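You operate a simulated robot arm through the tools that you are given. There is no shell and no other tool. Be economical: measure what you need, move in short steps, check, and stop when the job is done.

The job below is to be done with a simulated two-armed robot. You get a single attempt, and the scene is never put back.

## Task
Take the pink pack from the bench twenty-six and leave it on the shelf under bench twenty-six. Take the clear bag and leave it in the back of the inside of the grey case. Fetch the black wheel from the bench twenty-six and set it on the shelf under bench twenty-six. Put the green spool on the bench twenty-six away on the third grey shelf from the bottom. Put the clear jar labelled "spacers" from the bench twenty-six on the pale blue mat and the clear jar that says "rivets" on the teal block there. Count the silver blocks on the bench twenty-six, then put as many of the white pouches from the bench twenty-six in the inside of the back blue case. Lift the lid of the bin marked metal open. Do these in any order. Set down upright: clear bag, clear jar.

The check looks at the end state, three seconds after you hand in, the way a careful person would. Anything else that was tipped, shoved, dropped, spilled or broken makes it a failure. Lids that push on must go on centred and level and be pressed home; caps that screw on are set level and turned clockwise until they are tight.

## Robot
Two 7-joint arms with fingered hands on one trunk, on a base that drives. Base frame: it is fixed to the floor where the robot stands at the start and does not move with it; the origin is under the middle of the robot, x ahead of it, y to its left, z up; the surface under the hand at the start is at about z = 78. Units: cm, degrees, N and s.
The left shoulder is at the start at [6.8, 17.4, 101.5], the right one opposite. With the tool pointing down near the work surface each hand reaches from about 34 to 76 cm from the robot's upright axis, wherever it stands, measured 20 degrees to its own side. Places, roughly: back of the inside of the grey case (26x18 cm) [174, 204, 80]; black wheel (8x8x4 cm) [90, -60, 80]; clear bag (12x5x12 cm) [40, -10, 80]; clear jar [75, -200, 75]; green spool (8x8x8 cm) [60, -120, 80]; inside of the back blue case [100, -120, 80]; lid of the bin marked metal [20, -190, 50]; pale blue mat [100, 230, 80]; pink pack [50, 0, 75]; shelf under bench twenty-six [70, -110, 30]; silver block [50, -150, 75]; teal block (7x7x2 cm) [60, -150, 80]; third grey shelf [550, 550, 120]; white pouch [100, -175, 75]. Payload 3.8 kg a hand.
Tool frame (each hand has its own): the origin (TCP) lies between the finger pads and is the grasp point; the fingertips stand 2.6 cm ahead of it; z points along the fingers, y is the line along which they close. The gripper opens to 13.2 cm. The gripper's body begins 7.3 cm behind the TCP. The gripper is a hand of 3 fingers: y runs from the thumb to the fingers, the wrist lies at [0, 0, -22.4] in the tool frame.
Orientation is that of the tool frame in the base frame, as a unit quaternion [x, y, z, w]. With the fingers straight down and closing along the base's y, the tool's x points along the base's -x, its y along +y and its z along -z.

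## Interface
- The arms move only by the tool step_arm. It takes "left_plan", "right_plan" or both (then of equal length, played together; a hand with none holds still); each is text: rows parted by semicolons, each of 6 numbers parted by spaces: the turn, a rotation vector about the base's x, y, z in degrees, then the shift along the base's x, y, z in cm. In form: rx ry rz x y z; .... A call has 1 to 10 rows; each row shifts and turns the commanded pose from where the row before left it. Rows are played at 5 a second. More than 5 cm and 8.6 degrees between two rows, and nothing of the call is played. A pose out of reach is approached as far as the arm can. The call stops where the force on the tool passes 40 N (or 10 N more than at its start, if that is more) or the arm is blocked; 0.2 s more then pass. In this call time passes only in rows, and 0.2 s behind the last. The reply holds the time, the measured pose of the TCP, the force on the tool along the base axes, the opening and the grip force, in the units named above and with some noise, with the torque about the TCP (base axes, N m) and any sound that the robot's microphone picked up.
- Cameras (640 x 400 px; columns grow to the right, rows downward): "scene" is now at [17.42, -2.23, 93.28]; the picture's right is [-0.26, -0.97, 0.00], its down [0.08, -0.02, -1.00] and it looks along [0.96, -0.26, 0.08] (base axes); focal length 214 px, centre (320, 200). "left" rides on the left gripper at [-6.2, 0.3, -9.2] in its tool frame; the picture's right is [-0.05, -1.00, 0.00], its down [0.83, -0.04, -0.56] and it looks along [0.55, -0.03, 0.83] (tool axes); focal length 230 px, centre (320, 200). "right" rides on the right gripper at [6.1, 0.3, -9.2] in its tool frame; the picture's right is [-0.05, 1.00, 0.00], its down [-0.83, -0.04, -0.55] and it looks along [-0.55, -0.03, 0.83] (tool axes); focal length 230 px, centre (320, 200). There is no depth. A picture from a camera that has moved, and an enlarged one, comes with that camera's place and axes in the base frame and with its lens.
- get_image(camera): a new picture of that camera. The clock stands still meanwhile.
- raise_lower(by): slides the trunk up (or, below 0, down) by that many cm; the arms and the scene camera ride with it, the base frame stays. It gives what a move gives, with no picture.
- drive_base(legs): drives the robot by 1 to 6 legs, each [ahead, left, turn to the left] in cm, cm and degrees, along the robot's own axes; the way and the turn of a leg run together, so that a leg with both is an arc; at most 150 cm and 180 degrees a leg. The arms and the cameras ride along, it lands a little off, and it stops where it bumps. It gives what a move gives.
- finger_targets(finger1, finger2, thumb_bend, hand): sets how far each is bent, from 0 (flat) to 100 (curled in); at 30 the hand is open as for a grip, at 70 the pads meet at the TCP. One left out holds its place. A second passes; each finger stops where it meets its share of the squeeze, and holds until it gets a number again. It is the only way to open and close the hand. It gives what a move gives, with no picture; readings hold the bend of each and the force on the fingers (four entries, about 0 where the hand has none), thumb and palm.
- head_to(pan, tilt): turns the head with the scene camera to pan (to the left, within 60 degrees either way) and tilt (down, from -29 to 69), counted from straight ahead of the robot. It gives what a move gives.
- close_up(camera, box): a new picture of the part [left, top, right, bottom] of that camera's present view, enlarged. The clock stands still meanwhile.
- job_done(): hands the job in; it is judged then, once.

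Go step by step. Nothing tells you exact positions but the pictures and the camera data: compare them with the known pose of the tool, close in by small moves and look again before you grip or let go. The budget is 493 turns and 256 pictures, counting those below and the enlarged ones. Unless the task says otherwise, let go and move clear before handing in.

The tools are called after "Call:" by a JSON object that holds its "name" and its "arguments". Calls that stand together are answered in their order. step_arm: Moves the arms, as the interface text tells. Its arguments: {"type":"object","properties":{"left_plan":{"type":"string"},"right_plan":{"type":"string"}},"required":[]} The other tools are called the same way: raise_lower (by) slides the trunk up or down; finger_targets (finger1, finger2, thumb_bend, hand) moves the fingers one by one; drive_base (legs) drives the base; head_to (pan, tilt) turns the head that bears the scene camera; get_image (camera) takes a picture; close_up (camera, box) takes an enlarged picture of a part of a camera's view; job_done () hands the job in.

At the start:

```text
time_s: 0.0
left_eef_pos: [46.58, 14.24, 104.9]
left_tcp_rot: [-0.001, 1.0, -0.001, 0.0]
left_force: [0.3, 0.7, -0.6]
left_ft_torque: [0.0, 0.02, 0.0]
left_opening: 13.17
left_grasp_force: 0.0
left_shape: jaw
left_bend: [30.0, 30.0, 30.0]
left_finger forces: [0.1, 0.0, 0.1, 0.1, 0.1, 0.0]
right_eef_pos: [51.14, -32.86, 100.9]
right_tcp_rot: [0.0, 1.0, 0.0, 0.001]
right_force: [0.2, -1.0, 0.2]
right_ft_torque: [-0.01, 0.01, 0.0]
right_opening: 13.21
right_grasp_force: 0.1
right_shape: jaw
right_bend: [30.0, 30.0, 30.0]
right_finger forces: [0.0, 0.1, 0.1, 0.0, 0.1, 0.0]
trunk travel left (down, up): [-32.5, 15.7]
robot x, y, heading: [0.07, -0.14, 0.1]
head pan, tilt: [-14.9, -4.6]
```

scene: 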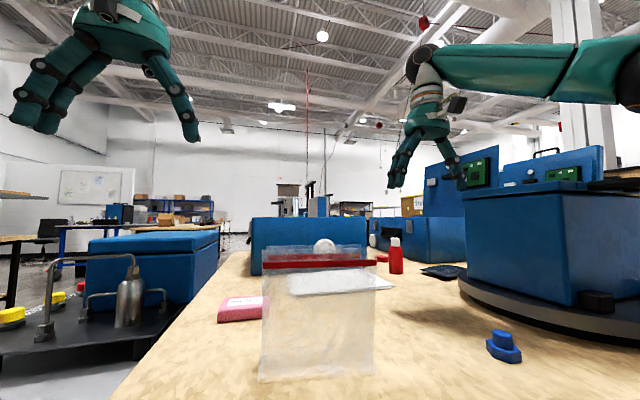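
right: 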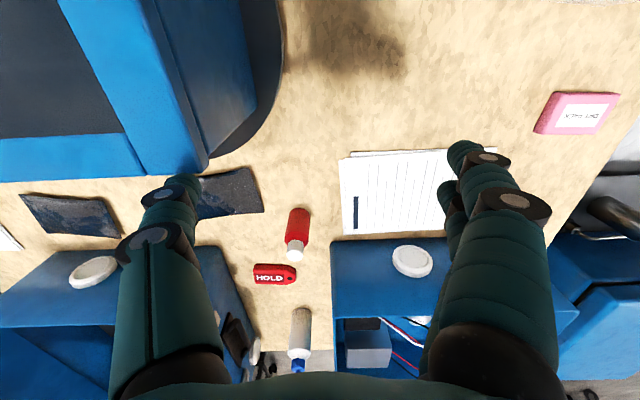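
left: 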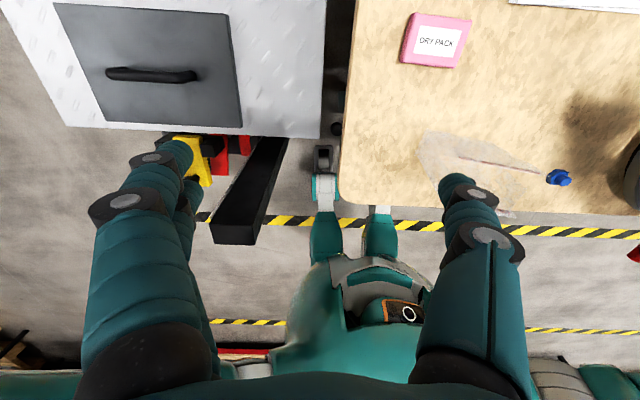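

I see a bench ahead with the clear bag close by, the pink pack behind it, and blue cases further right. I'll look around with the head first.

Call:
{"name": "head_to", "arguments": {"pan": -50, "tilt": 25}}

Call:
{"name": "get_image", "arguments": {"camera": "scene"}}

Call:
{"name": "head_to", "arguments": {"pan": 0, "tilt": 30}}

Call:
{"name": "get_image", "arguments": {"camera": "scene"}}

Call:
{"name": "head_to", "arguments": {"pan": 50, "tilt": 15}}

Call:
{"name": "get_image", "arguments": {"camera": "scene"}}

```text
time_s: 1.0
left_eef_pos: [46.71, 14.08, 104.9]
left_tcp_rot: [0.0, 1.0, 0.0, 0.001]
left_force: [-0.4, 0.0, 0.0]
left_ft_torque: [0.01, 0.02, -0.01]
left_opening: 13.17
left_grasp_force: 0.1
left_shape: jaw
left_bend: [30.0, 30.0, 30.0]
left_finger forces: [0.0, 0.0, 0.1, 0.0, 0.1, 0.0]
right_eef_pos: [51.16, -32.87, 100.87]
right_tcp_rot: [-0.001, 1.0, 0.0, 0.001]
right_force: [-0.7, -0.5, 0.2]
right_ft_torque: [0.02, -0.02, 0.01]
right_opening: 13.2
right_grasp_force: 0.2
right_shape: jaw
right_bend: [30.0, 30.0, 30.0]
right_finger forces: [0.0, 0.0, 0.0, 0.0, 0.0, 0.0]
trunk travel left (down, up): [-32.5, 15.7]
robot x, y, heading: [0.27, -0.19, 0.1]
head pan, tilt: [-50.0, 25.0]
```

```text
252 pictures are left
camera scene: at [14.88, -7.03, 88.54], right [-0.77, -0.64, 0.0], down [-0.27, 0.32, -0.91], along [0.58, -0.69, -0.42], focal length 214 px, centre (320, 200)
```

scene: 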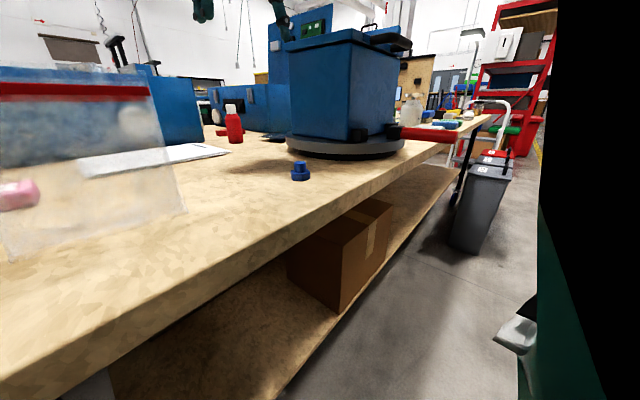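

```text
time_s: 2.2
left_eef_pos: [46.6, 14.1, 105.04]
left_tcp_rot: [0.0, 1.0, 0.001, 0.0]
left_force: [-0.1, -0.5, -0.3]
left_ft_torque: [-0.03, -0.01, 0.0]
left_opening: 13.21
left_grasp_force: 0.1
left_shape: jaw
left_bend: [30.0, 30.0, 30.0]
left_finger forces: [0.0, 0.0, 0.0, 0.0, 0.0, 0.0]
right_eef_pos: [51.16, -32.88, 100.82]
right_tcp_rot: [-0.001, 1.0, -0.001, 0.001]
right_force: [0.8, -0.1, 0.2]
right_ft_torque: [0.0, 0.0, -0.04]
right_opening: 13.22
right_grasp_force: 0.1
right_shape: jaw
right_bend: [30.0, 30.0, 30.0]
right_finger forces: [0.0, 0.0, 0.1, 0.1, 0.0, 0.0]
trunk travel left (down, up): [-32.5, 15.7]
robot x, y, heading: [0.09, 0.11, 0.1]
head pan, tilt: [0.0, 30.0]
```

```text
251 pictures are left
camera scene: at [17.99, 0.01, 87.74], right [0.0, -1.0, 0.0], down [-0.5, 0.0, -0.87], along [0.87, 0.0, -0.5], focal length 214 px, centre (320, 200)
```

scene: 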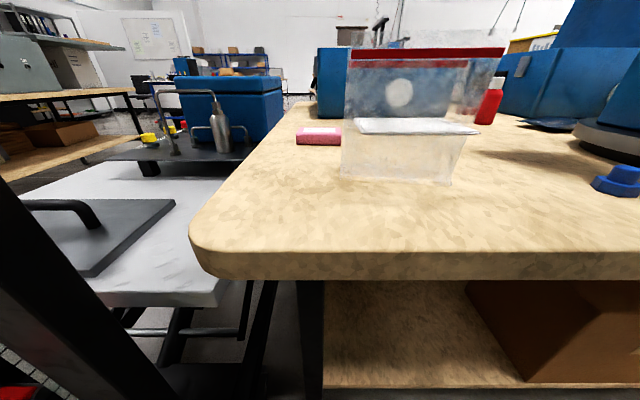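

```text
time_s: 3.4
left_eef_pos: [46.63, 13.96, 104.89]
left_tcp_rot: [0.0, 1.0, 0.0, 0.0]
left_force: [-0.5, 0.6, 0.1]
left_ft_torque: [0.0, -0.05, 0.01]
left_opening: 13.17
left_grasp_force: 0.1
left_shape: jaw
left_bend: [30.0, 30.0, 30.0]
left_finger forces: [0.0, 0.0, 0.0, 0.0, 0.1, 0.1]
right_eef_pos: [51.15, -32.98, 100.77]
right_tcp_rot: [0.0, 1.0, 0.0, 0.001]
right_force: [0.2, 0.0, -0.5]
right_ft_torque: [0.01, -0.01, 0.01]
right_opening: 13.18
right_grasp_force: 0.0
right_shape: jaw
right_bend: [30.0, 30.0, 30.0]
right_finger forces: [0.0, 0.0, 0.0, 0.2, 0.0, 0.1]
trunk travel left (down, up): [-32.5, 15.7]
robot x, y, heading: [-0.18, 0.05, 0.1]
head pan, tilt: [50.0, 15.0]
```

```text
250 pictures are left
camera scene: at [14.96, 7.17, 90.15], right [0.77, -0.64, 0.0], down [-0.17, -0.2, -0.97], along [0.62, 0.74, -0.26], focal length 214 px, centre (320, 200)
```

scene: 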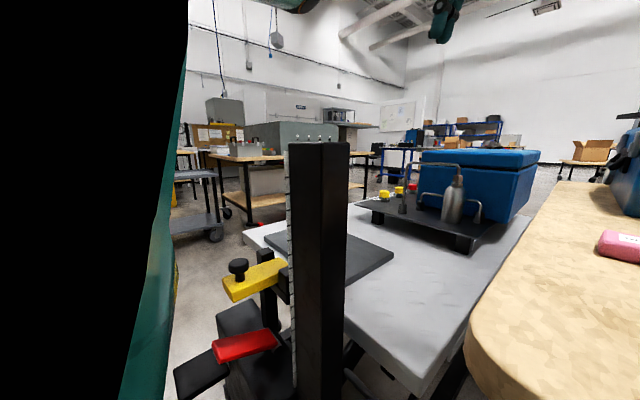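

The camera is barely above the bench top. I'll raise the trunk for an overview.

Call:
{"name": "raise_lower", "arguments": {"by": 15}}

Call:
{"name": "head_to", "arguments": {"pan": -15, "tilt": 30}}

Call:
{"name": "get_image", "arguments": {"camera": "scene"}}

Call:
{"name": "head_to", "arguments": {"pan": -58, "tilt": 20}}

Call:
{"name": "get_image", "arguments": {"camera": "scene"}}

Call:
{"name": "get_image", "arguments": {"camera": "right"}}

Call:
{"name": "get_image", "arguments": {"camera": "left"}}

```text
time_s: 5.1
left_eef_pos: [46.8, 14.01, 119.69]
left_tcp_rot: [0.001, 1.0, 0.0, -0.002]
left_force: [0.0, -0.1, -0.1]
left_ft_torque: [0.0, -0.02, 0.0]
left_opening: 13.19
left_grasp_force: 0.1
left_shape: jaw
left_bend: [30.0, 30.0, 30.0]
left_finger forces: [0.0, 0.1, 0.0, 0.1, 0.0, 0.0]
right_eef_pos: [51.17, -32.82, 115.69]
right_tcp_rot: [0.0, 1.0, 0.0, 0.0]
right_force: [0.8, 1.1, -0.1]
right_ft_torque: [0.02, -0.01, 0.0]
right_opening: 13.23
right_grasp_force: 0.0
right_shape: jaw
right_bend: [30.0, 30.0, 30.0]
right_finger forces: [0.1, 0.0, 0.1, 0.0, 0.0, 0.0]
trunk travel left (down, up): [-47.5, 0.7]
robot x, y, heading: [0.16, -0.13, 0.2]
head pan, tilt: [50.0, 15.0]
```

```text
time_s: 6.5
left_eef_pos: [46.68, 14.09, 120.01]
left_tcp_rot: [0.001, 1.0, 0.0, 0.0]
left_force: [-0.2, -0.8, -0.4]
left_ft_torque: [0.0, 0.04, 0.0]
left_opening: 13.19
left_grasp_force: 0.0
left_shape: jaw
left_bend: [30.0, 30.0, 30.0]
left_finger forces: [0.0, 0.1, 0.1, 0.0, 0.0, 0.0]
right_eef_pos: [51.18, -32.83, 115.78]
right_tcp_rot: [0.0, 1.0, 0.0, 0.001]
right_force: [0.0, 0.4, -0.7]
right_ft_torque: [-0.01, 0.02, -0.01]
right_opening: 13.21
right_grasp_force: 0.0
right_shape: jaw
right_bend: [30.0, 30.0, 30.0]
right_finger forces: [0.1, 0.0, 0.0, 0.0, 0.0, 0.0]
trunk travel left (down, up): [-47.5, 0.7]
robot x, y, heading: [0.04, 0.01, 0.1]
head pan, tilt: [-15.0, 30.0]
```

```text
249 pictures are left
camera scene: at [19.65, -2.31, 106.15], right [-0.26, -0.97, 0.0], down [-0.48, 0.13, -0.87], along [0.84, -0.22, -0.5], focal length 214 px, centre (320, 200)
```

scene: 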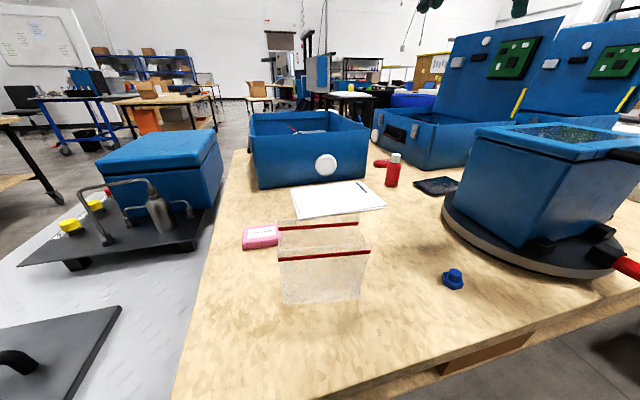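

```text
time_s: 7.6
left_eef_pos: [46.67, 14.13, 119.95]
left_tcp_rot: [0.0, 1.0, 0.0, 0.0]
left_force: [-0.3, 0.5, -1.2]
left_ft_torque: [0.01, 0.0, 0.0]
left_opening: 13.2
left_grasp_force: 0.1
left_shape: jaw
left_bend: [30.0, 30.0, 30.0]
left_finger forces: [0.0, 0.0, 0.1, 0.0, 0.0, 0.0]
right_eef_pos: [51.2, -32.95, 115.71]
right_tcp_rot: [-0.001, 1.0, 0.0, 0.001]
right_force: [0.7, -0.5, -0.1]
right_ft_torque: [0.02, 0.03, 0.0]
right_opening: 13.19
right_grasp_force: 0.0
right_shape: jaw
right_bend: [30.0, 30.0, 30.0]
right_finger forces: [0.0, 0.0, 0.1, 0.1, 0.0, 0.1]
trunk travel left (down, up): [-47.5, 0.7]
robot x, y, heading: [-0.22, 0.12, 0.0]
head pan, tilt: [-58.0, 20.0]
```

```text
248 pictures are left
camera scene: at [15.85, -7.87, 107.75], right [-0.85, -0.53, 0.0], down [-0.18, 0.29, -0.94], along [0.5, -0.8, -0.34], focal length 214 px, centre (320, 200)
```

scene: 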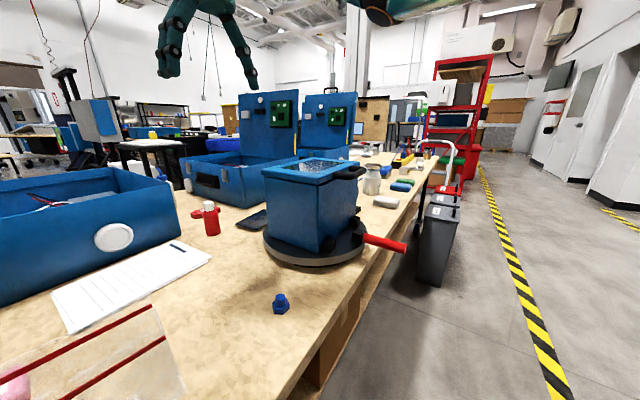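

```text
247 pictures are left
camera right: at [44.98, -32.54, 124.97], right [0.05, 1.0, 0.0], down [0.83, -0.04, 0.56], along [0.56, -0.03, -0.83], focal length 230 px, centre (320, 200)
```

right: 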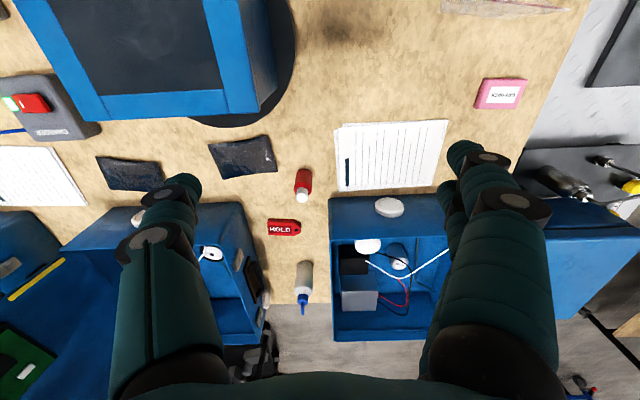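

```text
246 pictures are left
camera left: at [52.9, 14.34, 129.14], right [0.05, -1.0, 0.0], down [-0.83, -0.04, 0.56], along [-0.55, -0.03, -0.83], focal length 230 px, centre (320, 200)
```

left: 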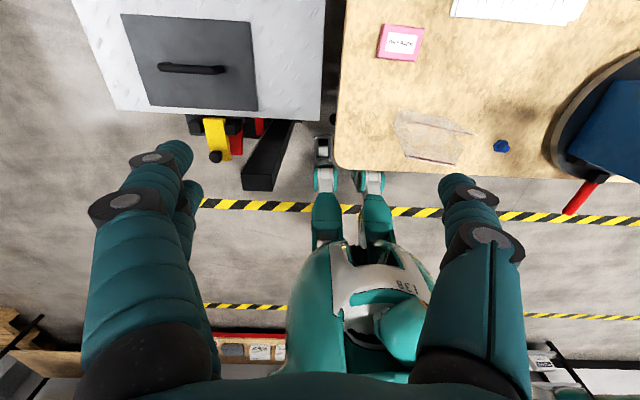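

The bench top spans about x 29.5 to 118 with its left edge at y≈10, and the pink pack is near (54, 0). I'll take it with the left hand pitched forward about 40°, so it can later go under the bench at the same tilt.

Call:
{"name": "step_arm", "arguments": {"left_plan": "0 -6.67 0 1.28 -2.3 -3.6; 0 -6.67 0 1.28 -2.3 -3.6; 0 -6.67 0 1.28 -2.3 -3.6; 0 -6.67 0 1.28 -2.3 -3.6; 0 -6.67 0 1.28 -2.3 -3.6; 0 -6.67 0 1.28 -2.3 -3.6; 0 0 -8 0 0 0"}}

Call:
{"name": "get_image", "arguments": {"camera": "left"}}

Call:
{"name": "head_to", "arguments": {"pan": 0, "tilt": 45}}

Call:
{"name": "get_image", "arguments": {"camera": "scene"}}

```text
time_s: 9.2
left_eef_pos: [54.33, 0.38, 98.39]
left_tcp_rot: [0.065, 0.937, -0.024, 0.341]
left_force: [0.0, 0.6, -0.3]
left_ft_torque: [-0.03, -0.01, -0.02]
left_opening: 13.2
left_grasp_force: 0.1
left_shape: jaw
left_bend: [30.0, 30.0, 30.0]
left_finger forces: [0.0, 0.0, 0.0, 0.1, 0.0, 0.0]
right_eef_pos: [51.18, -32.68, 115.87]
right_tcp_rot: [0.0, 1.0, 0.0, 0.0]
right_force: [-0.4, -0.8, 0.3]
right_ft_torque: [0.02, 0.01, -0.01]
right_opening: 13.18
right_grasp_force: 0.0
right_shape: jaw
right_bend: [30.0, 30.0, 30.0]
right_finger forces: [0.0, 0.1, 0.1, 0.0, 0.1, 0.0]
trunk travel left (down, up): [-47.5, 0.7]
robot x, y, heading: [0.17, 0.01, -0.0]
head pan, tilt: [-58.0, 20.0]
```

```text
245 pictures are left
camera left: at [53.27, 0.76, 109.41], right [-0.1, -0.99, 0.04], down [-0.99, 0.1, -0.11], along [0.11, -0.05, -0.99], focal length 230 px, centre (320, 200)
```

left: 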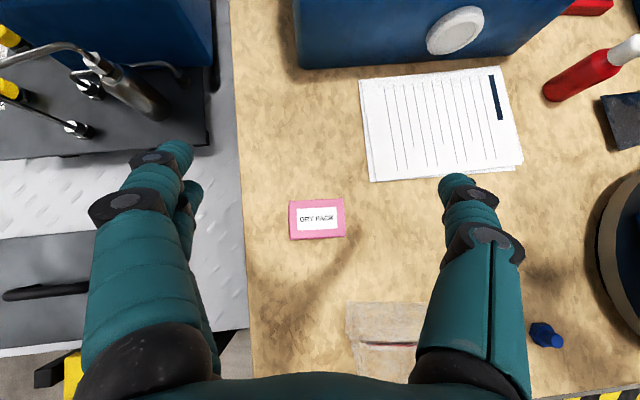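

```text
time_s: 10.4
left_eef_pos: [54.41, 0.3, 98.42]
left_tcp_rot: [0.065, 0.937, -0.023, 0.342]
left_force: [-0.2, 0.9, -1.0]
left_ft_torque: [0.0, 0.0, -0.01]
left_opening: 13.21
left_grasp_force: 0.0
left_shape: jaw
left_bend: [30.0, 30.0, 30.0]
left_finger forces: [0.1, 0.0, 0.1, 0.0, 0.0, 0.1]
right_eef_pos: [51.23, -32.8, 115.8]
right_tcp_rot: [0.0, 1.0, 0.001, 0.001]
right_force: [0.5, 0.0, -0.3]
right_ft_torque: [0.01, 0.02, 0.03]
right_opening: 13.18
right_grasp_force: 0.0
right_shape: jaw
right_bend: [30.0, 30.0, 30.0]
right_finger forces: [0.0, 0.1, 0.0, 0.0, 0.1, 0.0]
trunk travel left (down, up): [-47.5, 0.7]
robot x, y, heading: [-0.08, -0.01, -0.1]
head pan, tilt: [0.0, 45.0]
```

```text
244 pictures are left
camera scene: at [19.05, 0.01, 103.88], right [0.0, -1.0, 0.0], down [-0.71, 0.0, -0.71], along [0.71, 0.0, -0.71], focal length 214 px, centre (320, 200)
```

scene: 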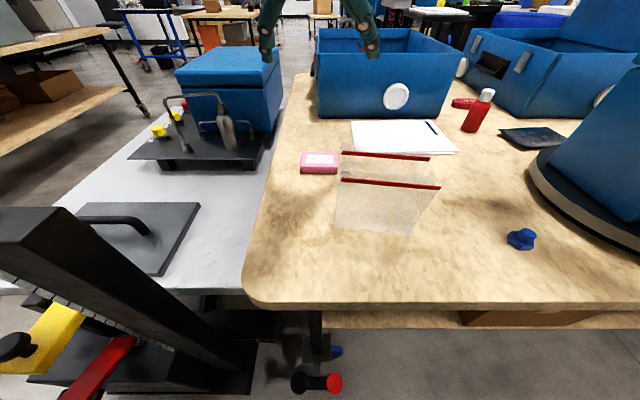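

The pack is centred at about (54, 0) between the fingers. I'll square the yaw and descend.

Call:
{"name": "step_arm", "arguments": {"left_plan": "0 0 6.5 -0.2 -0.3 -4; 0 0 0 0 0 -4; 0 0 0 0 0 -4; 0 0 0 0 0 -2.4"}}

Call:
{"name": "get_image", "arguments": {"camera": "left"}}

Call:
{"name": "get_image", "arguments": {"camera": "scene"}}

```text
time_s: 11.4
left_eef_pos: [54.32, -0.03, 84.1]
left_tcp_rot: [0.012, 0.94, -0.005, 0.342]
left_force: [-0.2, -0.7, -0.8]
left_ft_torque: [0.0, 0.0, 0.02]
left_opening: 13.18
left_grasp_force: 0.0
left_shape: jaw
left_bend: [30.0, 30.0, 30.0]
left_finger forces: [0.0, 0.0, 0.1, 0.0, 0.0, 0.1]
right_eef_pos: [51.13, -32.92, 115.77]
right_tcp_rot: [0.001, 1.0, 0.0, 0.001]
right_force: [-0.1, 0.1, -0.3]
right_ft_torque: [0.01, -0.01, -0.02]
right_opening: 13.2
right_grasp_force: 0.0
right_shape: jaw
right_bend: [30.0, 30.0, 30.0]
right_finger forces: [0.1, 0.0, 0.0, 0.1, 0.0, 0.0]
trunk travel left (down, up): [-47.5, 0.7]
robot x, y, heading: [-0.01, -0.08, 0.1]
head pan, tilt: [0.0, 45.0]
```

```text
243 pictures are left
camera left: at [53.08, 0.26, 95.05], right [0.01, -1.0, 0.03], down [-0.99, -0.02, -0.11], along [0.11, -0.03, -0.99], focal length 230 px, centre (320, 200)
```

left: 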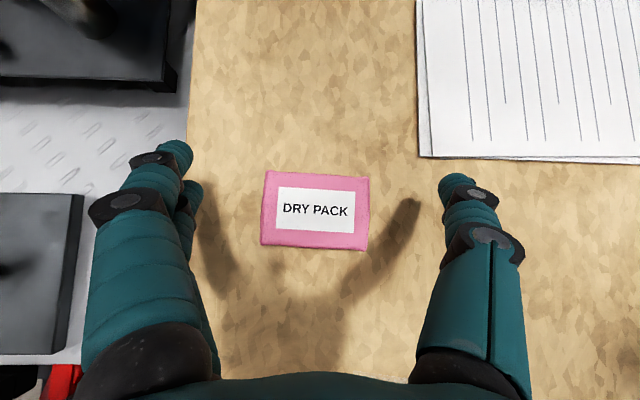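

```text
242 pictures are left
camera scene: at [19.05, 0.02, 103.88], right [0.0, -1.0, 0.0], down [-0.71, 0.0, -0.71], along [0.71, 0.0, -0.71], focal length 214 px, centre (320, 200)
```

scene: 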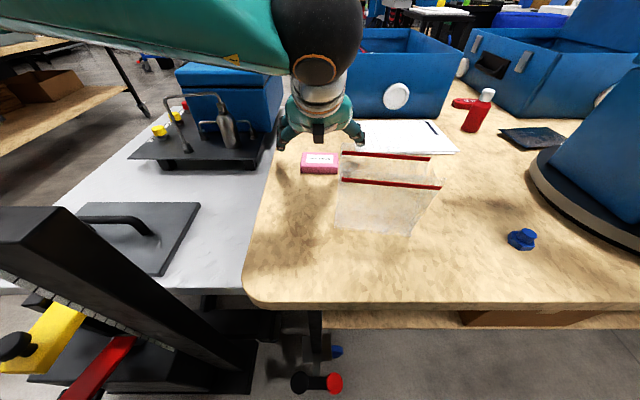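

Well lined up. I'll go down 3.3 cm and grip.

Call:
{"name": "step_arm", "arguments": {"left_plan": "0 0 0 0 0 -2; 0 0 0 0 0 -1.3"}}

Call:
{"name": "finger_targets", "arguments": {"hand": "left", "finger1": 70, "finger2": 70, "thumb_bend": 70}}

Call:
{"name": "get_image", "arguments": {"camera": "left"}}

```text
time_s: 12.1
left_eef_pos: [54.21, -0.15, 80.82]
left_tcp_rot: [0.012, 0.939, -0.004, 0.343]
left_force: [0.6, -0.4, 3.0]
left_ft_torque: [0.17, -0.02, -0.04]
left_opening: 13.17
left_grasp_force: 0.1
left_shape: jaw
left_bend: [30.0, 29.0, 30.0]
left_finger forces: [0.0, 2.4, 0.1, 0.1, 0.0, 0.0]
right_eef_pos: [50.99, -32.89, 115.92]
right_tcp_rot: [0.0, 1.0, 0.0, 0.001]
right_force: [0.3, 0.1, 0.1]
right_ft_torque: [0.02, 0.0, 0.02]
right_opening: 13.19
right_grasp_force: 0.1
right_shape: jaw
right_bend: [30.0, 30.0, 30.0]
right_finger forces: [0.1, 0.0, 0.0, 0.0, 0.0, 0.1]
trunk travel left (down, up): [-47.5, 0.7]
robot x, y, heading: [-0.18, -0.2, 0.0]
head pan, tilt: [0.0, 45.0]
```

```text
time_s: 13.1
left_eef_pos: [54.42, -0.05, 81.0]
left_tcp_rot: [0.012, 0.938, -0.004, 0.345]
left_force: [5.7, 5.2, 20.4]
left_ft_torque: [1.71, -0.31, -0.34]
left_opening: 7.12
left_grasp_force: 25.6
left_shape: fingers
left_bend: [42.0, 37.0, 62.0]
left_finger forces: [15.1, 21.4, 0.1, 0.1, 15.7, 0.0]
right_eef_pos: [51.12, -32.79, 115.85]
right_tcp_rot: [0.001, 1.0, -0.001, 0.002]
right_force: [-0.2, -0.4, -0.1]
right_ft_torque: [-0.01, -0.01, -0.02]
right_opening: 13.19
right_grasp_force: 0.2
right_shape: jaw
right_bend: [30.0, 30.0, 30.0]
right_finger forces: [0.1, 0.1, 0.0, 0.0, 0.0, 0.1]
trunk travel left (down, up): [-47.5, 0.7]
robot x, y, heading: [-0.11, 0.09, -0.3]
head pan, tilt: [0.0, 45.0]
```

```text
241 pictures are left
camera left: at [53.13, 0.33, 92.07], right [0.01, -1.0, 0.03], down [-0.99, -0.02, -0.12], along [0.12, -0.03, -0.99], focal length 230 px, centre (320, 200)
```

left: 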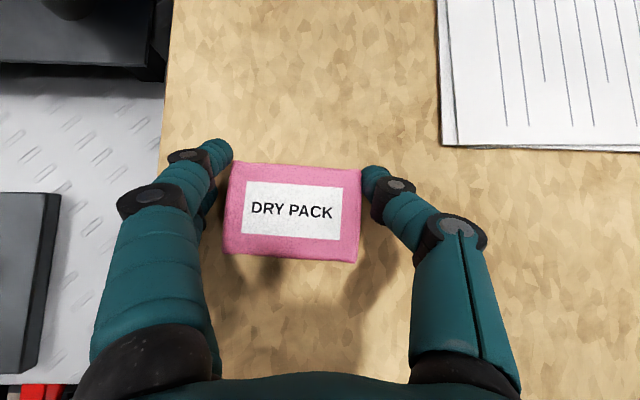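

Gripped at 7.1 cm. I'll lift clear.

Call:
{"name": "step_arm", "arguments": {"left_plan": "0 0 0 0 0 1; 0 0 0 0 0 3; 0 0 0 0 0 4; 0 0 0 0 0 4; 0 0 0 0 0 4"}}

Call:
{"name": "get_image", "arguments": {"camera": "left"}}

Call:
{"name": "get_image", "arguments": {"camera": "scene"}}

```text
time_s: 14.2
left_eef_pos: [54.05, -0.01, 96.61]
left_tcp_rot: [0.012, 0.94, -0.005, 0.342]
left_force: [-0.7, 1.2, 0.1]
left_ft_torque: [-0.02, 0.0, -0.02]
left_opening: 7.15
left_grasp_force: 17.6
left_shape: fingers
left_bend: [42.0, 42.0, 62.0]
left_finger forces: [12.5, 4.9, 0.0, 0.1, 18.4, 0.0]
right_eef_pos: [51.07, -32.93, 115.83]
right_tcp_rot: [0.0, 1.0, 0.001, 0.001]
right_force: [-0.6, 0.2, -0.7]
right_ft_torque: [0.01, 0.01, 0.02]
right_opening: 13.21
right_grasp_force: 0.1
right_shape: jaw
right_bend: [30.0, 30.0, 30.0]
right_finger forces: [0.1, 0.0, 0.0, 0.0, 0.0, 0.0]
trunk travel left (down, up): [-47.5, 0.7]
robot x, y, heading: [0.12, -0.04, -0.3]
head pan, tilt: [0.0, 45.0]
```

```text
240 pictures are left
camera left: at [52.86, 0.24, 107.63], right [0.01, -1.0, 0.03], down [-0.99, -0.02, -0.11], along [0.11, -0.03, -0.99], focal length 230 px, centre (320, 200)
```

left: 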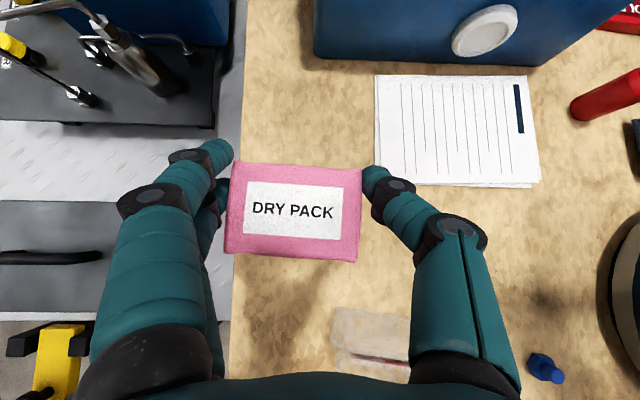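

```text
239 pictures are left
camera scene: at [19.01, 0.02, 103.89], right [0.0, -1.0, 0.0], down [-0.71, 0.0, -0.71], along [0.71, 0.0, -0.71], focal length 214 px, centre (320, 200)
```

scene: 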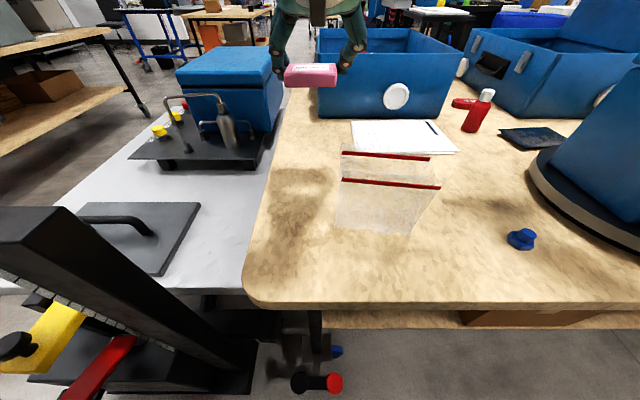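

The pack is held level. I'll raise it, back the base off and tuck the hand in so it clears the bench edge.

Call:
{"name": "step_arm", "arguments": {"left_plan": "0 0 0 0 0 4; 0 0 0 0 0 4"}}

Call:
{"name": "drive_base", "arguments": {"legs": [[-20, 0, 0], [0, -12, 0]]}}

Call:
{"name": "step_arm", "arguments": {"left_plan": "0 0 0 -4 0 0; 0 0 0 -4 0 0; 0 0 0 -4 0 0; 0 0 0 -3 0 0"}}

Call:
{"name": "head_to", "arguments": {"pan": 0, "tilt": 50}}

Call:
{"name": "get_image", "arguments": {"camera": "scene"}}

```text
time_s: 14.8
left_eef_pos: [53.93, 0.26, 104.52]
left_tcp_rot: [0.012, 0.94, -0.004, 0.342]
left_force: [0.0, -0.3, -0.2]
left_ft_torque: [0.02, -0.01, 0.06]
left_opening: 7.13
left_grasp_force: 18.2
left_shape: fingers
left_bend: [42.0, 42.0, 62.0]
left_finger forces: [12.4, 5.0, 0.0, 0.0, 18.2, 0.1]
right_eef_pos: [51.07, -32.91, 115.79]
right_tcp_rot: [0.0, 1.0, 0.0, 0.0]
right_force: [0.4, -0.8, -0.5]
right_ft_torque: [0.0, 0.0, 0.03]
right_opening: 13.16
right_grasp_force: 0.1
right_shape: jaw
right_bend: [30.0, 30.0, 30.0]
right_finger forces: [0.1, 0.0, 0.0, 0.0, 0.1, 0.0]
trunk travel left (down, up): [-47.5, 0.7]
robot x, y, heading: [0.05, -0.12, 0.1]
head pan, tilt: [0.0, 45.0]
```

```text
time_s: 17.8
left_eef_pos: [34.15, -11.67, 104.44]
left_tcp_rot: [0.01, 0.94, -0.003, 0.341]
left_force: [-0.2, -0.2, -0.6]
left_ft_torque: [0.02, 0.0, -0.03]
left_opening: 7.11
left_grasp_force: 17.3
left_shape: fingers
left_bend: [42.0, 42.0, 62.0]
left_finger forces: [12.4, 5.0, 0.0, 0.0, 18.3, 0.0]
right_eef_pos: [31.44, -44.8, 115.79]
right_tcp_rot: [-0.003, 1.0, -0.001, 0.001]
right_force: [-0.6, -0.4, -0.5]
right_ft_torque: [-0.03, 0.01, 0.01]
right_opening: 13.18
right_grasp_force: 0.2
right_shape: jaw
right_bend: [30.0, 30.0, 30.0]
right_finger forces: [0.0, 0.1, 0.0, 0.0, 0.0, 0.0]
trunk travel left (down, up): [-47.5, 0.7]
robot x, y, heading: [-19.92, -12.25, 0.6]
head pan, tilt: [0.0, 45.0]
```

```text
time_s: 18.8
left_eef_pos: [18.99, -11.74, 104.45]
left_tcp_rot: [0.009, 0.94, -0.004, 0.341]
left_force: [-0.5, 0.9, -0.2]
left_ft_torque: [-0.03, 0.0, 0.01]
left_opening: 7.11
left_grasp_force: 18.2
left_shape: fingers
left_bend: [42.0, 42.0, 62.0]
left_finger forces: [12.1, 5.0, 0.1, 0.0, 17.9, 0.0]
right_eef_pos: [31.42, -44.75, 115.8]
right_tcp_rot: [-0.002, 1.0, 0.0, 0.001]
right_force: [-0.8, -0.3, 0.0]
right_ft_torque: [0.04, 0.01, 0.0]
right_opening: 13.19
right_grasp_force: 0.0
right_shape: jaw
right_bend: [30.0, 30.0, 30.0]
right_finger forces: [0.0, 0.0, 0.0, 0.1, 0.1, 0.0]
trunk travel left (down, up): [-47.5, 0.7]
robot x, y, heading: [-19.85, -12.43, 0.3]
head pan, tilt: [0.0, 45.0]
```

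```text
time_s: 19.4
left_eef_pos: [19.0, -11.67, 104.6]
left_tcp_rot: [0.009, 0.94, -0.003, 0.342]
left_force: [0.2, -0.3, -1.3]
left_ft_torque: [0.0, 0.0, 0.0]
left_opening: 7.12
left_grasp_force: 17.2
left_shape: fingers
left_bend: [42.0, 42.0, 62.0]
left_finger forces: [12.1, 5.0, 0.0, 0.0, 17.8, 0.0]
right_eef_pos: [31.38, -44.75, 115.72]
right_tcp_rot: [-0.003, 1.0, 0.0, 0.001]
right_force: [0.4, 0.8, -1.1]
right_ft_torque: [0.0, -0.01, 0.01]
right_opening: 13.18
right_grasp_force: 0.1
right_shape: jaw
right_bend: [30.0, 30.0, 30.0]
right_finger forces: [0.0, 0.1, 0.1, 0.0, 0.0, 0.0]
trunk travel left (down, up): [-47.5, 0.7]
robot x, y, heading: [-19.83, -12.47, 0.5]
head pan, tilt: [0.0, 50.0]
```

```text
238 pictures are left
camera scene: at [-1.34, -12.08, 103.19], right [0.01, -1.0, 0.0], down [-0.77, 0.0, -0.64], along [0.64, 0.0, -0.77], focal length 214 px, centre (320, 200)
```

scene: 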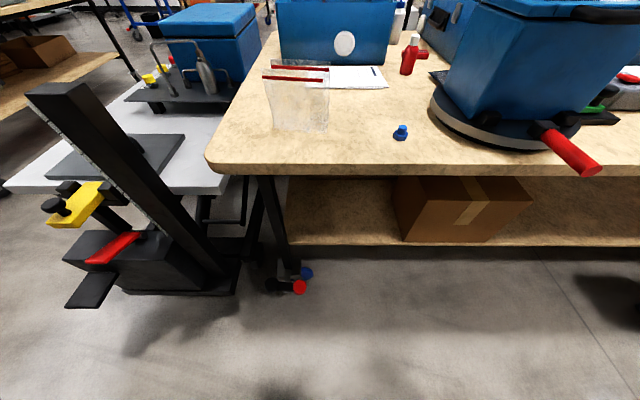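

The shelf is clear between about y −3 and −38, with its front edge near x 38. I'll pull the right hand back from the bench and lower the trunk.

Call:
{"name": "step_arm", "arguments": {"right_plan": "0 0 0 -4 0 2; 0 0 0 -4 0 2; 0 0 0 -4 0 2; 0 0 0 -4 0 2; 0 0 0 -3 0 2"}}

Call:
{"name": "raise_lower", "arguments": {"by": -40}}

Call:
{"name": "step_arm", "arguments": {"left_plan": "0 0 0 0 -1.5 -4; 0 0 0 0 -1.5 -4; 0 0 0 0 -1.5 -4; 0 0 0 0 -1.5 -4; 0 0 0 0 0 -4; 0 0 0 0 0 -4"}}

Call:
{"name": "get_image", "arguments": {"camera": "scene"}}

Call:
{"name": "get_image", "arguments": {"camera": "left"}}

```text
time_s: 20.6
left_eef_pos: [18.99, -11.69, 104.6]
left_tcp_rot: [0.009, 0.939, -0.003, 0.343]
left_force: [0.6, -0.5, -1.6]
left_ft_torque: [-0.03, 0.0, 0.01]
left_opening: 7.11
left_grasp_force: 18.0
left_shape: fingers
left_bend: [42.0, 42.0, 62.0]
left_finger forces: [12.1, 5.0, 0.0, 0.1, 18.0, 0.0]
right_eef_pos: [12.2, -44.83, 125.6]
right_tcp_rot: [-0.002, 1.0, 0.0, 0.001]
right_force: [-0.5, 0.1, -0.3]
right_ft_torque: [-0.03, -0.03, 0.04]
right_opening: 13.2
right_grasp_force: 0.1
right_shape: jaw
right_bend: [30.0, 30.0, 30.0]
right_finger forces: [0.1, 0.0, 0.0, 0.0, 0.1, 0.0]
trunk travel left (down, up): [-47.5, 0.7]
robot x, y, heading: [-20.15, -11.89, 0.4]
head pan, tilt: [0.0, 50.0]
```

```text
time_s: 23.5
left_eef_pos: [19.2, -11.78, 71.09]
left_tcp_rot: [0.011, 0.941, -0.004, 0.338]
left_force: [0.0, -0.1, -1.2]
left_ft_torque: [0.0, 0.01, 0.02]
left_opening: 7.08
left_grasp_force: 17.4
left_shape: fingers
left_bend: [42.0, 42.0, 62.0]
left_finger forces: [12.2, 4.9, 0.0, 0.1, 17.8, 0.0]
right_eef_pos: [20.25, -45.14, 80.22]
right_tcp_rot: [0.0, 0.979, -0.005, -0.202]
right_force: [0.4, -10.9, 27.7]
right_ft_torque: [-1.24, -0.41, -0.12]
right_opening: 13.12
right_grasp_force: 0.0
right_shape: jaw
right_bend: [30.0, 30.0, 30.0]
right_finger forces: [0.1, 0.0, 0.0, 0.0, 26.3, 0.1]
trunk travel left (down, up): [-14.4, 33.7]
robot x, y, heading: [-19.99, -12.45, 0.2]
head pan, tilt: [0.0, 50.0]
stopped: the force on the tool passed its limit at 64 N (the readings are from after the stop); the commanded pose is now the measured one
```

```text
time_s: 24.9
left_eef_pos: [18.69, -18.04, 46.55]
left_tcp_rot: [0.012, 0.942, -0.003, 0.335]
left_force: [-0.1, -0.2, 0.1]
left_ft_torque: [-0.02, 0.02, -0.01]
left_opening: 7.09
left_grasp_force: 17.7
left_shape: fingers
left_bend: [42.0, 42.0, 62.0]
left_finger forces: [12.0, 5.1, 0.0, 0.0, 17.9, 0.0]
right_eef_pos: [20.11, -45.29, 80.07]
right_tcp_rot: [0.002, 0.979, -0.005, -0.205]
right_force: [-16.8, -12.9, 23.3]
right_ft_torque: [-0.8, -0.96, -1.07]
right_opening: 13.14
right_grasp_force: 0.1
right_shape: jaw
right_bend: [30.0, 30.0, 30.0]
right_finger forces: [0.1, 0.0, 0.1, 0.0, 25.6, 0.0]
trunk travel left (down, up): [-14.4, 33.7]
robot x, y, heading: [-19.81, -12.21, 0.2]
head pan, tilt: [0.0, 50.0]
```

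```text
237 pictures are left
camera scene: at [-3.55, -12.23, 66.62], right [0.0, -1.0, 0.0], down [-0.76, 0.0, -0.65], along [0.65, 0.0, -0.76], focal length 214 px, centre (320, 200)
```

scene: 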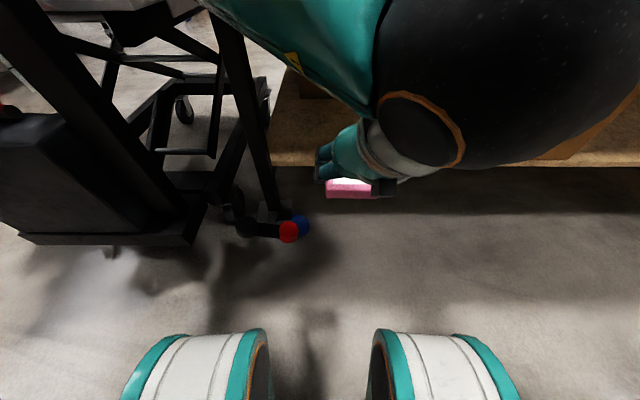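

```text
236 pictures are left
camera left: at [17.71, -17.73, 57.59], right [0.01, -1.0, 0.03], down [-1.0, -0.02, -0.09], along [0.09, -0.03, -1.0], focal length 230 px, centre (320, 200)
```

left: 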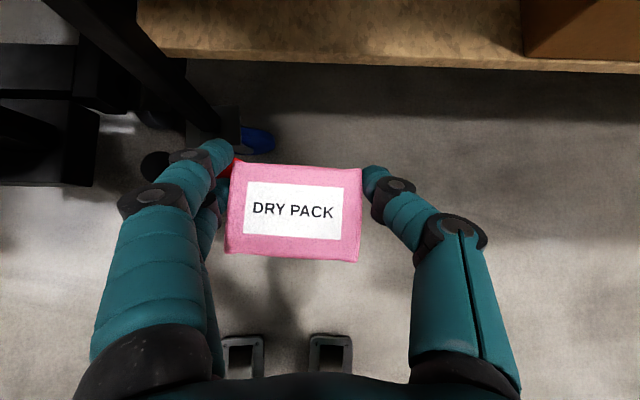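

The right thumb came down on the red handle as the trunk dropped. I'll lift the right hand straight off it and check.

Call:
{"name": "step_arm", "arguments": {"right_plan": "0 0 0 0 0 2; 0 0 0 0 0 4; 0 0 0 0 0 4; 0 0 0 0 0 4"}}

Call:
{"name": "get_image", "arguments": {"camera": "right"}}

```text
time_s: 25.9
left_eef_pos: [18.59, -17.98, 46.77]
left_tcp_rot: [0.012, 0.943, -0.003, 0.333]
left_force: [0.2, 0.4, -1.1]
left_ft_torque: [-0.02, -0.06, 0.01]
left_opening: 7.09
left_grasp_force: 16.9
left_shape: fingers
left_bend: [42.0, 42.0, 62.0]
left_finger forces: [12.0, 5.1, 0.1, 0.1, 17.8, 0.0]
right_eef_pos: [21.19, -39.06, 86.06]
right_tcp_rot: [-0.002, 0.979, -0.002, -0.204]
right_force: [1.0, 0.5, 0.5]
right_ft_torque: [0.01, -0.01, -0.01]
right_opening: 13.19
right_grasp_force: 0.0
right_shape: jaw
right_bend: [30.0, 30.0, 30.0]
right_finger forces: [0.0, 0.0, 0.1, 0.0, 0.1, 0.0]
right hand out of reach, approached as far as the arm can: row 1, 2, 3, 4
trunk travel left (down, up): [-14.4, 33.7]
robot x, y, heading: [-19.77, -12.26, -0.0]
head pan, tilt: [0.0, 50.0]
```

```text
235 pictures are left
camera right: at [19.18, -38.78, 96.91], right [0.04, 1.0, -0.02], down [0.98, -0.04, 0.18], along [0.18, -0.03, -0.98], focal length 230 px, centre (320, 200)
```

right: 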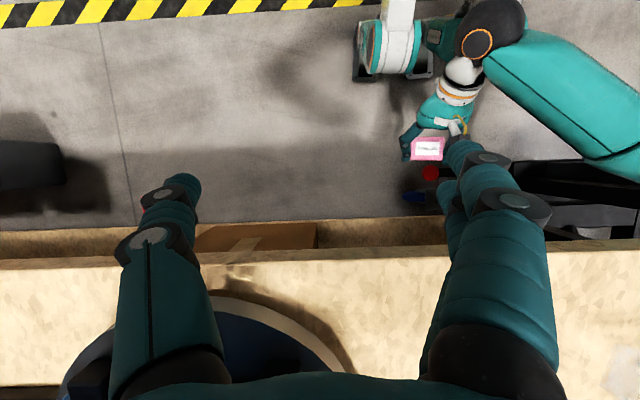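

The right hand is free now (about 0 N). I'll slide the pack under the bench with the left hand, watching that the forearm stays below the bench edge.

Call:
{"name": "step_arm", "arguments": {"left_plan": "0 0 0 4.4 0 -1; 0 0 0 4.4 0 -1; 0 0 0 4.4 0 -1; 0 0 0 4.4 0 -1; 0 0 0 4.4 0 -1; 0 0 0 4.4 0 -1"}}

Call:
{"name": "get_image", "arguments": {"camera": "left"}}

Call:
{"name": "get_image", "arguments": {"camera": "scene"}}

```text
time_s: 27.3
left_eef_pos: [45.56, -17.64, 41.27]
left_tcp_rot: [0.01, 0.941, -0.005, 0.338]
left_force: [0.2, -0.1, -1.1]
left_ft_torque: [0.02, -0.01, 0.0]
left_opening: 4.51
left_grasp_force: 12.9
left_shape: fingers
left_bend: [54.0, 40.0, 64.0]
left_finger forces: [5.7, 8.8, 0.0, 0.0, 12.1, 0.0]
right_eef_pos: [21.12, -39.23, 86.08]
right_tcp_rot: [0.0, 0.979, -0.003, -0.203]
right_force: [0.8, 0.1, 0.0]
right_ft_torque: [0.01, -0.02, -0.01]
right_opening: 13.21
right_grasp_force: 0.1
right_shape: jaw
right_bend: [30.0, 30.0, 30.0]
right_finger forces: [0.0, 0.1, 0.0, 0.0, 0.1, 0.1]
trunk travel left (down, up): [-14.4, 33.7]
robot x, y, heading: [-19.72, -12.39, 0.0]
head pan, tilt: [0.0, 50.0]
```

```text
234 pictures are left
camera left: at [44.54, -17.31, 52.16], right [0.02, -1.0, 0.03], down [-0.99, -0.02, -0.1], along [0.1, -0.03, -0.99], focal length 230 px, centre (320, 200)
```

left: 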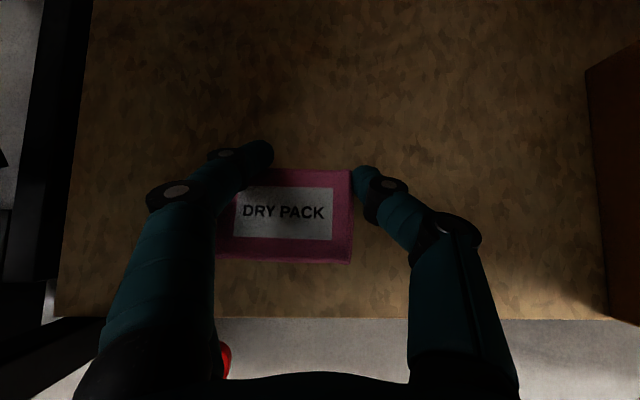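

```text
233 pictures are left
camera scene: at [-3.53, -12.13, 66.74], right [0.0, -1.0, 0.0], down [-0.77, 0.0, -0.64], along [0.64, 0.0, -0.77], focal length 214 px, centre (320, 200)
```

scene: 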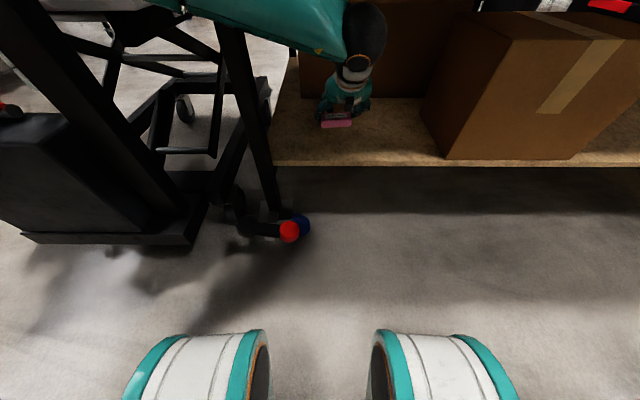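

The pack is over the shelf. I'll lower it gently to contact.

Call:
{"name": "step_arm", "arguments": {"left_plan": "0 0 0 0 0 -3; 0 0 0 0 0 -3; 0 0 0 0 0 -1; 0 0 0 0 0 -0.8"}}

Call:
{"name": "get_image", "arguments": {"camera": "left"}}

```text
time_s: 28.0
left_eef_pos: [46.0, -18.58, 36.12]
left_tcp_rot: [0.017, 0.937, -0.008, 0.348]
left_force: [-4.6, 0.8, 16.9]
left_ft_torque: [1.3, 0.09, 0.45]
left_opening: 3.61
left_grasp_force: 15.7
left_shape: fingers
left_bend: [56.0, 39.0, 66.0]
left_finger forces: [3.8, 19.4, 0.1, 0.0, 7.6, 0.0]
right_eef_pos: [21.09, -39.1, 86.21]
right_tcp_rot: [-0.001, 0.979, -0.004, -0.204]
right_force: [0.1, 0.2, 0.0]
right_ft_torque: [0.0, 0.06, 0.01]
right_opening: 13.18
right_grasp_force: 0.0
right_shape: jaw
right_bend: [30.0, 30.0, 30.0]
right_finger forces: [0.0, 0.0, 0.1, 0.1, 0.0, 0.0]
trunk travel left (down, up): [-14.4, 33.7]
robot x, y, heading: [-19.98, -11.99, 0.5]
head pan, tilt: [0.0, 50.0]
stopped in row 3 (left hand): the force on the tool passed its limit at 46 N (the readings are from after the stop); the commanded pose is now the measured one
```

```text
232 pictures are left
camera left: at [44.68, -18.07, 47.04], right [0.0, -1.0, 0.04], down [-0.99, -0.01, -0.12], along [0.12, -0.04, -0.99], focal length 230 px, centre (320, 200)
```

left: 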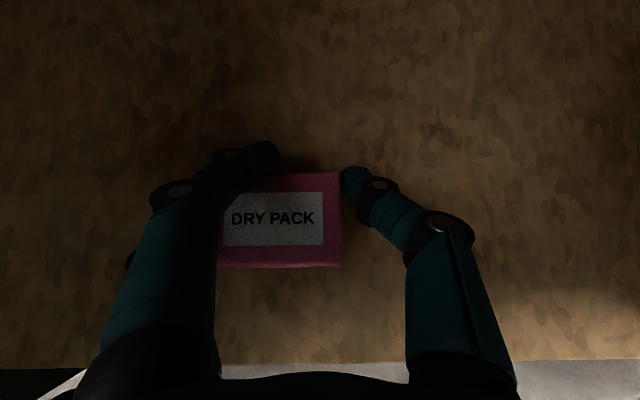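

There's contact. I'll release and raise to see how it lies.

Call:
{"name": "finger_targets", "arguments": {"hand": "left", "finger1": 30, "finger2": 30, "thumb_bend": 30}}

Call:
{"name": "step_arm", "arguments": {"left_plan": "0 0 0 0 0 2; 0 0 0 0 0 3; 0 0 0 0 0 3"}}

Call:
{"name": "get_image", "arguments": {"camera": "left"}}

```text
time_s: 29.0
left_eef_pos: [45.93, -18.49, 35.95]
left_tcp_rot: [0.015, 0.938, -0.007, 0.347]
left_force: [2.8, -6.6, 20.2]
left_ft_torque: [1.33, -0.19, -0.25]
left_opening: 13.39
left_grasp_force: 9.9
left_shape: fingers
left_bend: [30.0, 32.0, 30.0]
left_finger forces: [0.0, 19.5, 0.0, 0.0, 0.0, 0.1]
right_eef_pos: [20.94, -39.24, 86.09]
right_tcp_rot: [-0.001, 0.979, -0.004, -0.203]
right_force: [0.2, -0.3, -0.2]
right_ft_torque: [0.02, 0.04, -0.01]
right_opening: 13.19
right_grasp_force: 0.2
right_shape: jaw
right_bend: [30.0, 30.0, 30.0]
right_finger forces: [0.0, 0.0, 0.0, 0.1, 0.0, 0.1]
trunk travel left (down, up): [-14.4, 33.7]
robot x, y, heading: [-19.65, -12.26, 0.3]
head pan, tilt: [0.0, 50.0]
```

```text
time_s: 29.8
left_eef_pos: [45.78, -18.2, 43.53]
left_tcp_rot: [0.014, 0.939, -0.006, 0.343]
left_force: [-0.2, -0.1, -0.1]
left_ft_torque: [0.01, 0.0, -0.03]
left_opening: 13.37
left_grasp_force: 0.0
left_shape: fingers
left_bend: [30.0, 30.0, 30.0]
left_finger forces: [0.0, 0.0, 0.0, 0.0, 0.0, 0.0]
right_eef_pos: [21.0, -39.18, 86.06]
right_tcp_rot: [-0.001, 0.979, -0.004, -0.204]
right_force: [-0.3, -0.4, -0.7]
right_ft_torque: [0.01, 0.02, 0.0]
right_opening: 13.2
right_grasp_force: 0.0
right_shape: jaw
right_bend: [30.0, 30.0, 30.0]
right_finger forces: [0.1, 0.0, 0.0, 0.1, 0.0, 0.0]
trunk travel left (down, up): [-14.4, 33.7]
robot x, y, heading: [-19.99, -11.75, 0.2]
head pan, tilt: [0.0, 50.0]
```

```text
231 pictures are left
camera left: at [44.58, -17.81, 54.54], right [0.01, -1.0, 0.04], down [-0.99, -0.01, -0.11], along [0.11, -0.04, -0.99], focal length 230 px, centre (320, 200)
```

left: 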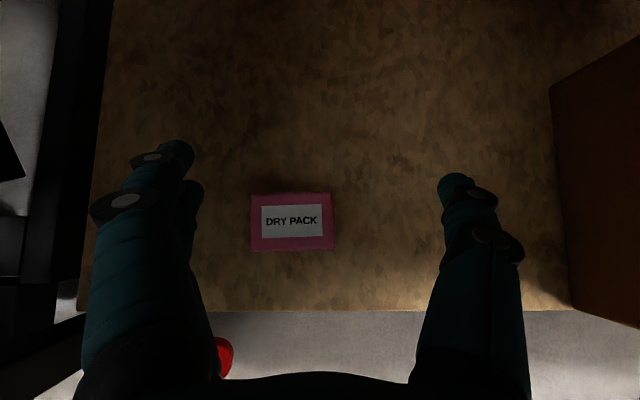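

The pink pack lies flat on the shelf. I'll retract the left hand the way it came.

Call:
{"name": "step_arm", "arguments": {"left_plan": "0 0 0 -4.4 0 1; 0 0 0 -4.4 0 1; 0 0 0 -4.4 0 1; 0 0 0 -4.4 0 1; 0 0 0 -4.4 0 1; 0 0 0 -4.4 0 1"}}

Call:
{"name": "raise_lower", "arguments": {"by": 30}}

Call:
{"name": "head_to", "arguments": {"pan": -20, "tilt": 45}}

Call:
{"name": "get_image", "arguments": {"camera": "scene"}}

```text
time_s: 31.2
left_eef_pos: [19.34, -18.27, 49.69]
left_tcp_rot: [0.015, 0.939, -0.006, 0.344]
left_force: [0.7, -0.8, -0.4]
left_ft_torque: [0.01, 0.01, 0.0]
left_opening: 13.4
left_grasp_force: 0.0
left_shape: fingers
left_bend: [30.0, 30.0, 30.0]
left_finger forces: [0.1, 0.0, 0.1, 0.1, 0.0, 0.1]
right_eef_pos: [21.07, -39.23, 86.12]
right_tcp_rot: [-0.001, 0.979, -0.004, -0.204]
right_force: [-0.4, 0.8, -0.4]
right_ft_torque: [0.0, -0.01, 0.02]
right_opening: 13.18
right_grasp_force: 0.1
right_shape: jaw
right_bend: [30.0, 30.0, 30.0]
right_finger forces: [0.0, 0.0, 0.1, 0.1, 0.0, 0.0]
trunk travel left (down, up): [-14.4, 33.7]
robot x, y, heading: [-19.79, -12.24, -0.0]
head pan, tilt: [0.0, 50.0]
```

```text
time_s: 34.2
left_eef_pos: [19.47, -18.3, 79.58]
left_tcp_rot: [0.015, 0.939, -0.007, 0.344]
left_force: [0.6, -0.8, -0.3]
left_ft_torque: [0.03, 0.0, 0.0]
left_opening: 13.4
left_grasp_force: 0.1
left_shape: fingers
left_bend: [30.0, 30.0, 30.0]
left_finger forces: [0.1, 0.0, 0.0, 0.1, 0.0, 0.0]
right_eef_pos: [21.11, -39.18, 116.05]
right_tcp_rot: [0.0, 0.979, -0.003, -0.204]
right_force: [-0.6, -1.5, 0.4]
right_ft_torque: [0.02, 0.01, 0.03]
right_opening: 13.19
right_grasp_force: 0.1
right_shape: jaw
right_bend: [30.0, 30.0, 30.0]
right_finger forces: [0.0, 0.0, 0.0, 0.1, 0.0, 0.0]
trunk travel left (down, up): [-44.4, 3.7]
robot x, y, heading: [-20.23, -12.22, 0.3]
head pan, tilt: [0.0, 50.0]
```

```text
time_s: 35.0
left_eef_pos: [19.46, -18.29, 79.76]
left_tcp_rot: [0.014, 0.939, -0.007, 0.344]
left_force: [1.1, 0.2, -0.4]
left_ft_torque: [0.03, -0.02, -0.03]
left_opening: 13.41
left_grasp_force: 0.1
left_shape: fingers
left_bend: [30.0, 30.0, 30.0]
left_finger forces: [0.1, 0.0, 0.0, 0.0, 0.0, 0.0]
right_eef_pos: [20.97, -39.19, 116.2]
right_tcp_rot: [-0.001, 0.979, -0.003, -0.203]
right_force: [0.2, -0.3, -1.1]
right_ft_torque: [0.02, -0.02, -0.03]
right_opening: 13.22
right_grasp_force: 0.0
right_shape: jaw
right_bend: [30.0, 30.0, 30.0]
right_finger forces: [0.0, 0.0, 0.1, 0.0, 0.0, 0.0]
trunk travel left (down, up): [-44.4, 3.7]
robot x, y, heading: [-20.29, -12.28, 0.3]
head pan, tilt: [-20.0, 45.0]
```

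```text
230 pictures are left
camera scene: at [-1.66, -14.91, 99.55], right [-0.34, -0.94, 0.0], down [-0.67, 0.24, -0.71], along [0.67, -0.24, -0.71], focal length 214 px, centre (320, 200)
```

scene: 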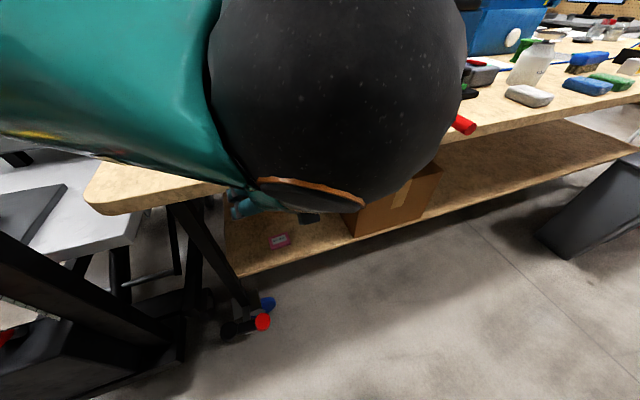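

The pack rests on the shelf. I'll tuck the left arm and drive right along the bench to survey it.

Call:
{"name": "step_arm", "arguments": {"left_plan": "0 6 0 0 3 3; 0 6 0 0 3 3; 0 6 0 0 3 3; 0 6 0 0 3 3; 0 6 0 0 3 3; 0 6 0 0 3 3; 0 4 0 0 3 3; 0 0 0 0 3 3"}}

Call:
{"name": "get_image", "arguments": {"camera": "scene"}}

```text
time_s: 36.8
left_eef_pos: [19.46, 5.65, 103.6]
left_tcp_rot: [0.012, 1.0, -0.013, 0.003]
left_force: [0.0, -0.5, 0.5]
left_ft_torque: [0.0, -0.02, 0.01]
left_opening: 13.4
left_grasp_force: 0.0
left_shape: fingers
left_bend: [30.0, 30.0, 30.0]
left_finger forces: [0.1, 0.1, 0.0, 0.0, 0.1, 0.0]
right_eef_pos: [20.93, -39.21, 116.18]
right_tcp_rot: [0.0, 0.979, -0.003, -0.204]
right_force: [0.8, 0.3, 0.2]
right_ft_torque: [-0.02, -0.03, -0.01]
right_opening: 13.19
right_grasp_force: 0.1
right_shape: jaw
right_bend: [30.0, 30.0, 30.0]
right_finger forces: [0.0, 0.0, 0.0, 0.0, 0.0, 0.0]
trunk travel left (down, up): [-44.4, 3.7]
robot x, y, heading: [-19.6, -12.19, 0.2]
head pan, tilt: [-20.0, 45.0]
```

```text
229 pictures are left
camera scene: at [-1.7, -14.88, 99.56], right [-0.34, -0.94, 0.0], down [-0.67, 0.24, -0.71], along [0.67, -0.24, -0.71], focal length 214 px, centre (320, 200)
```

scene: 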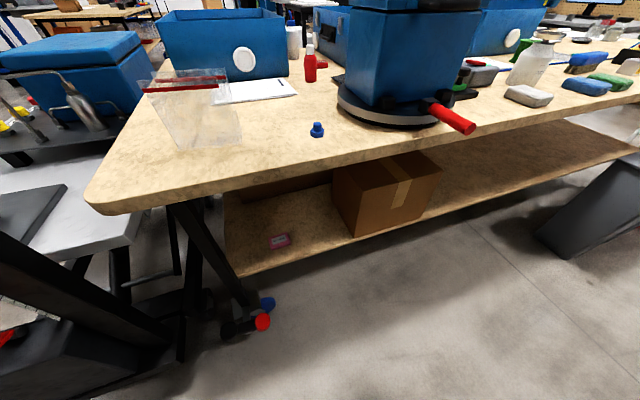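

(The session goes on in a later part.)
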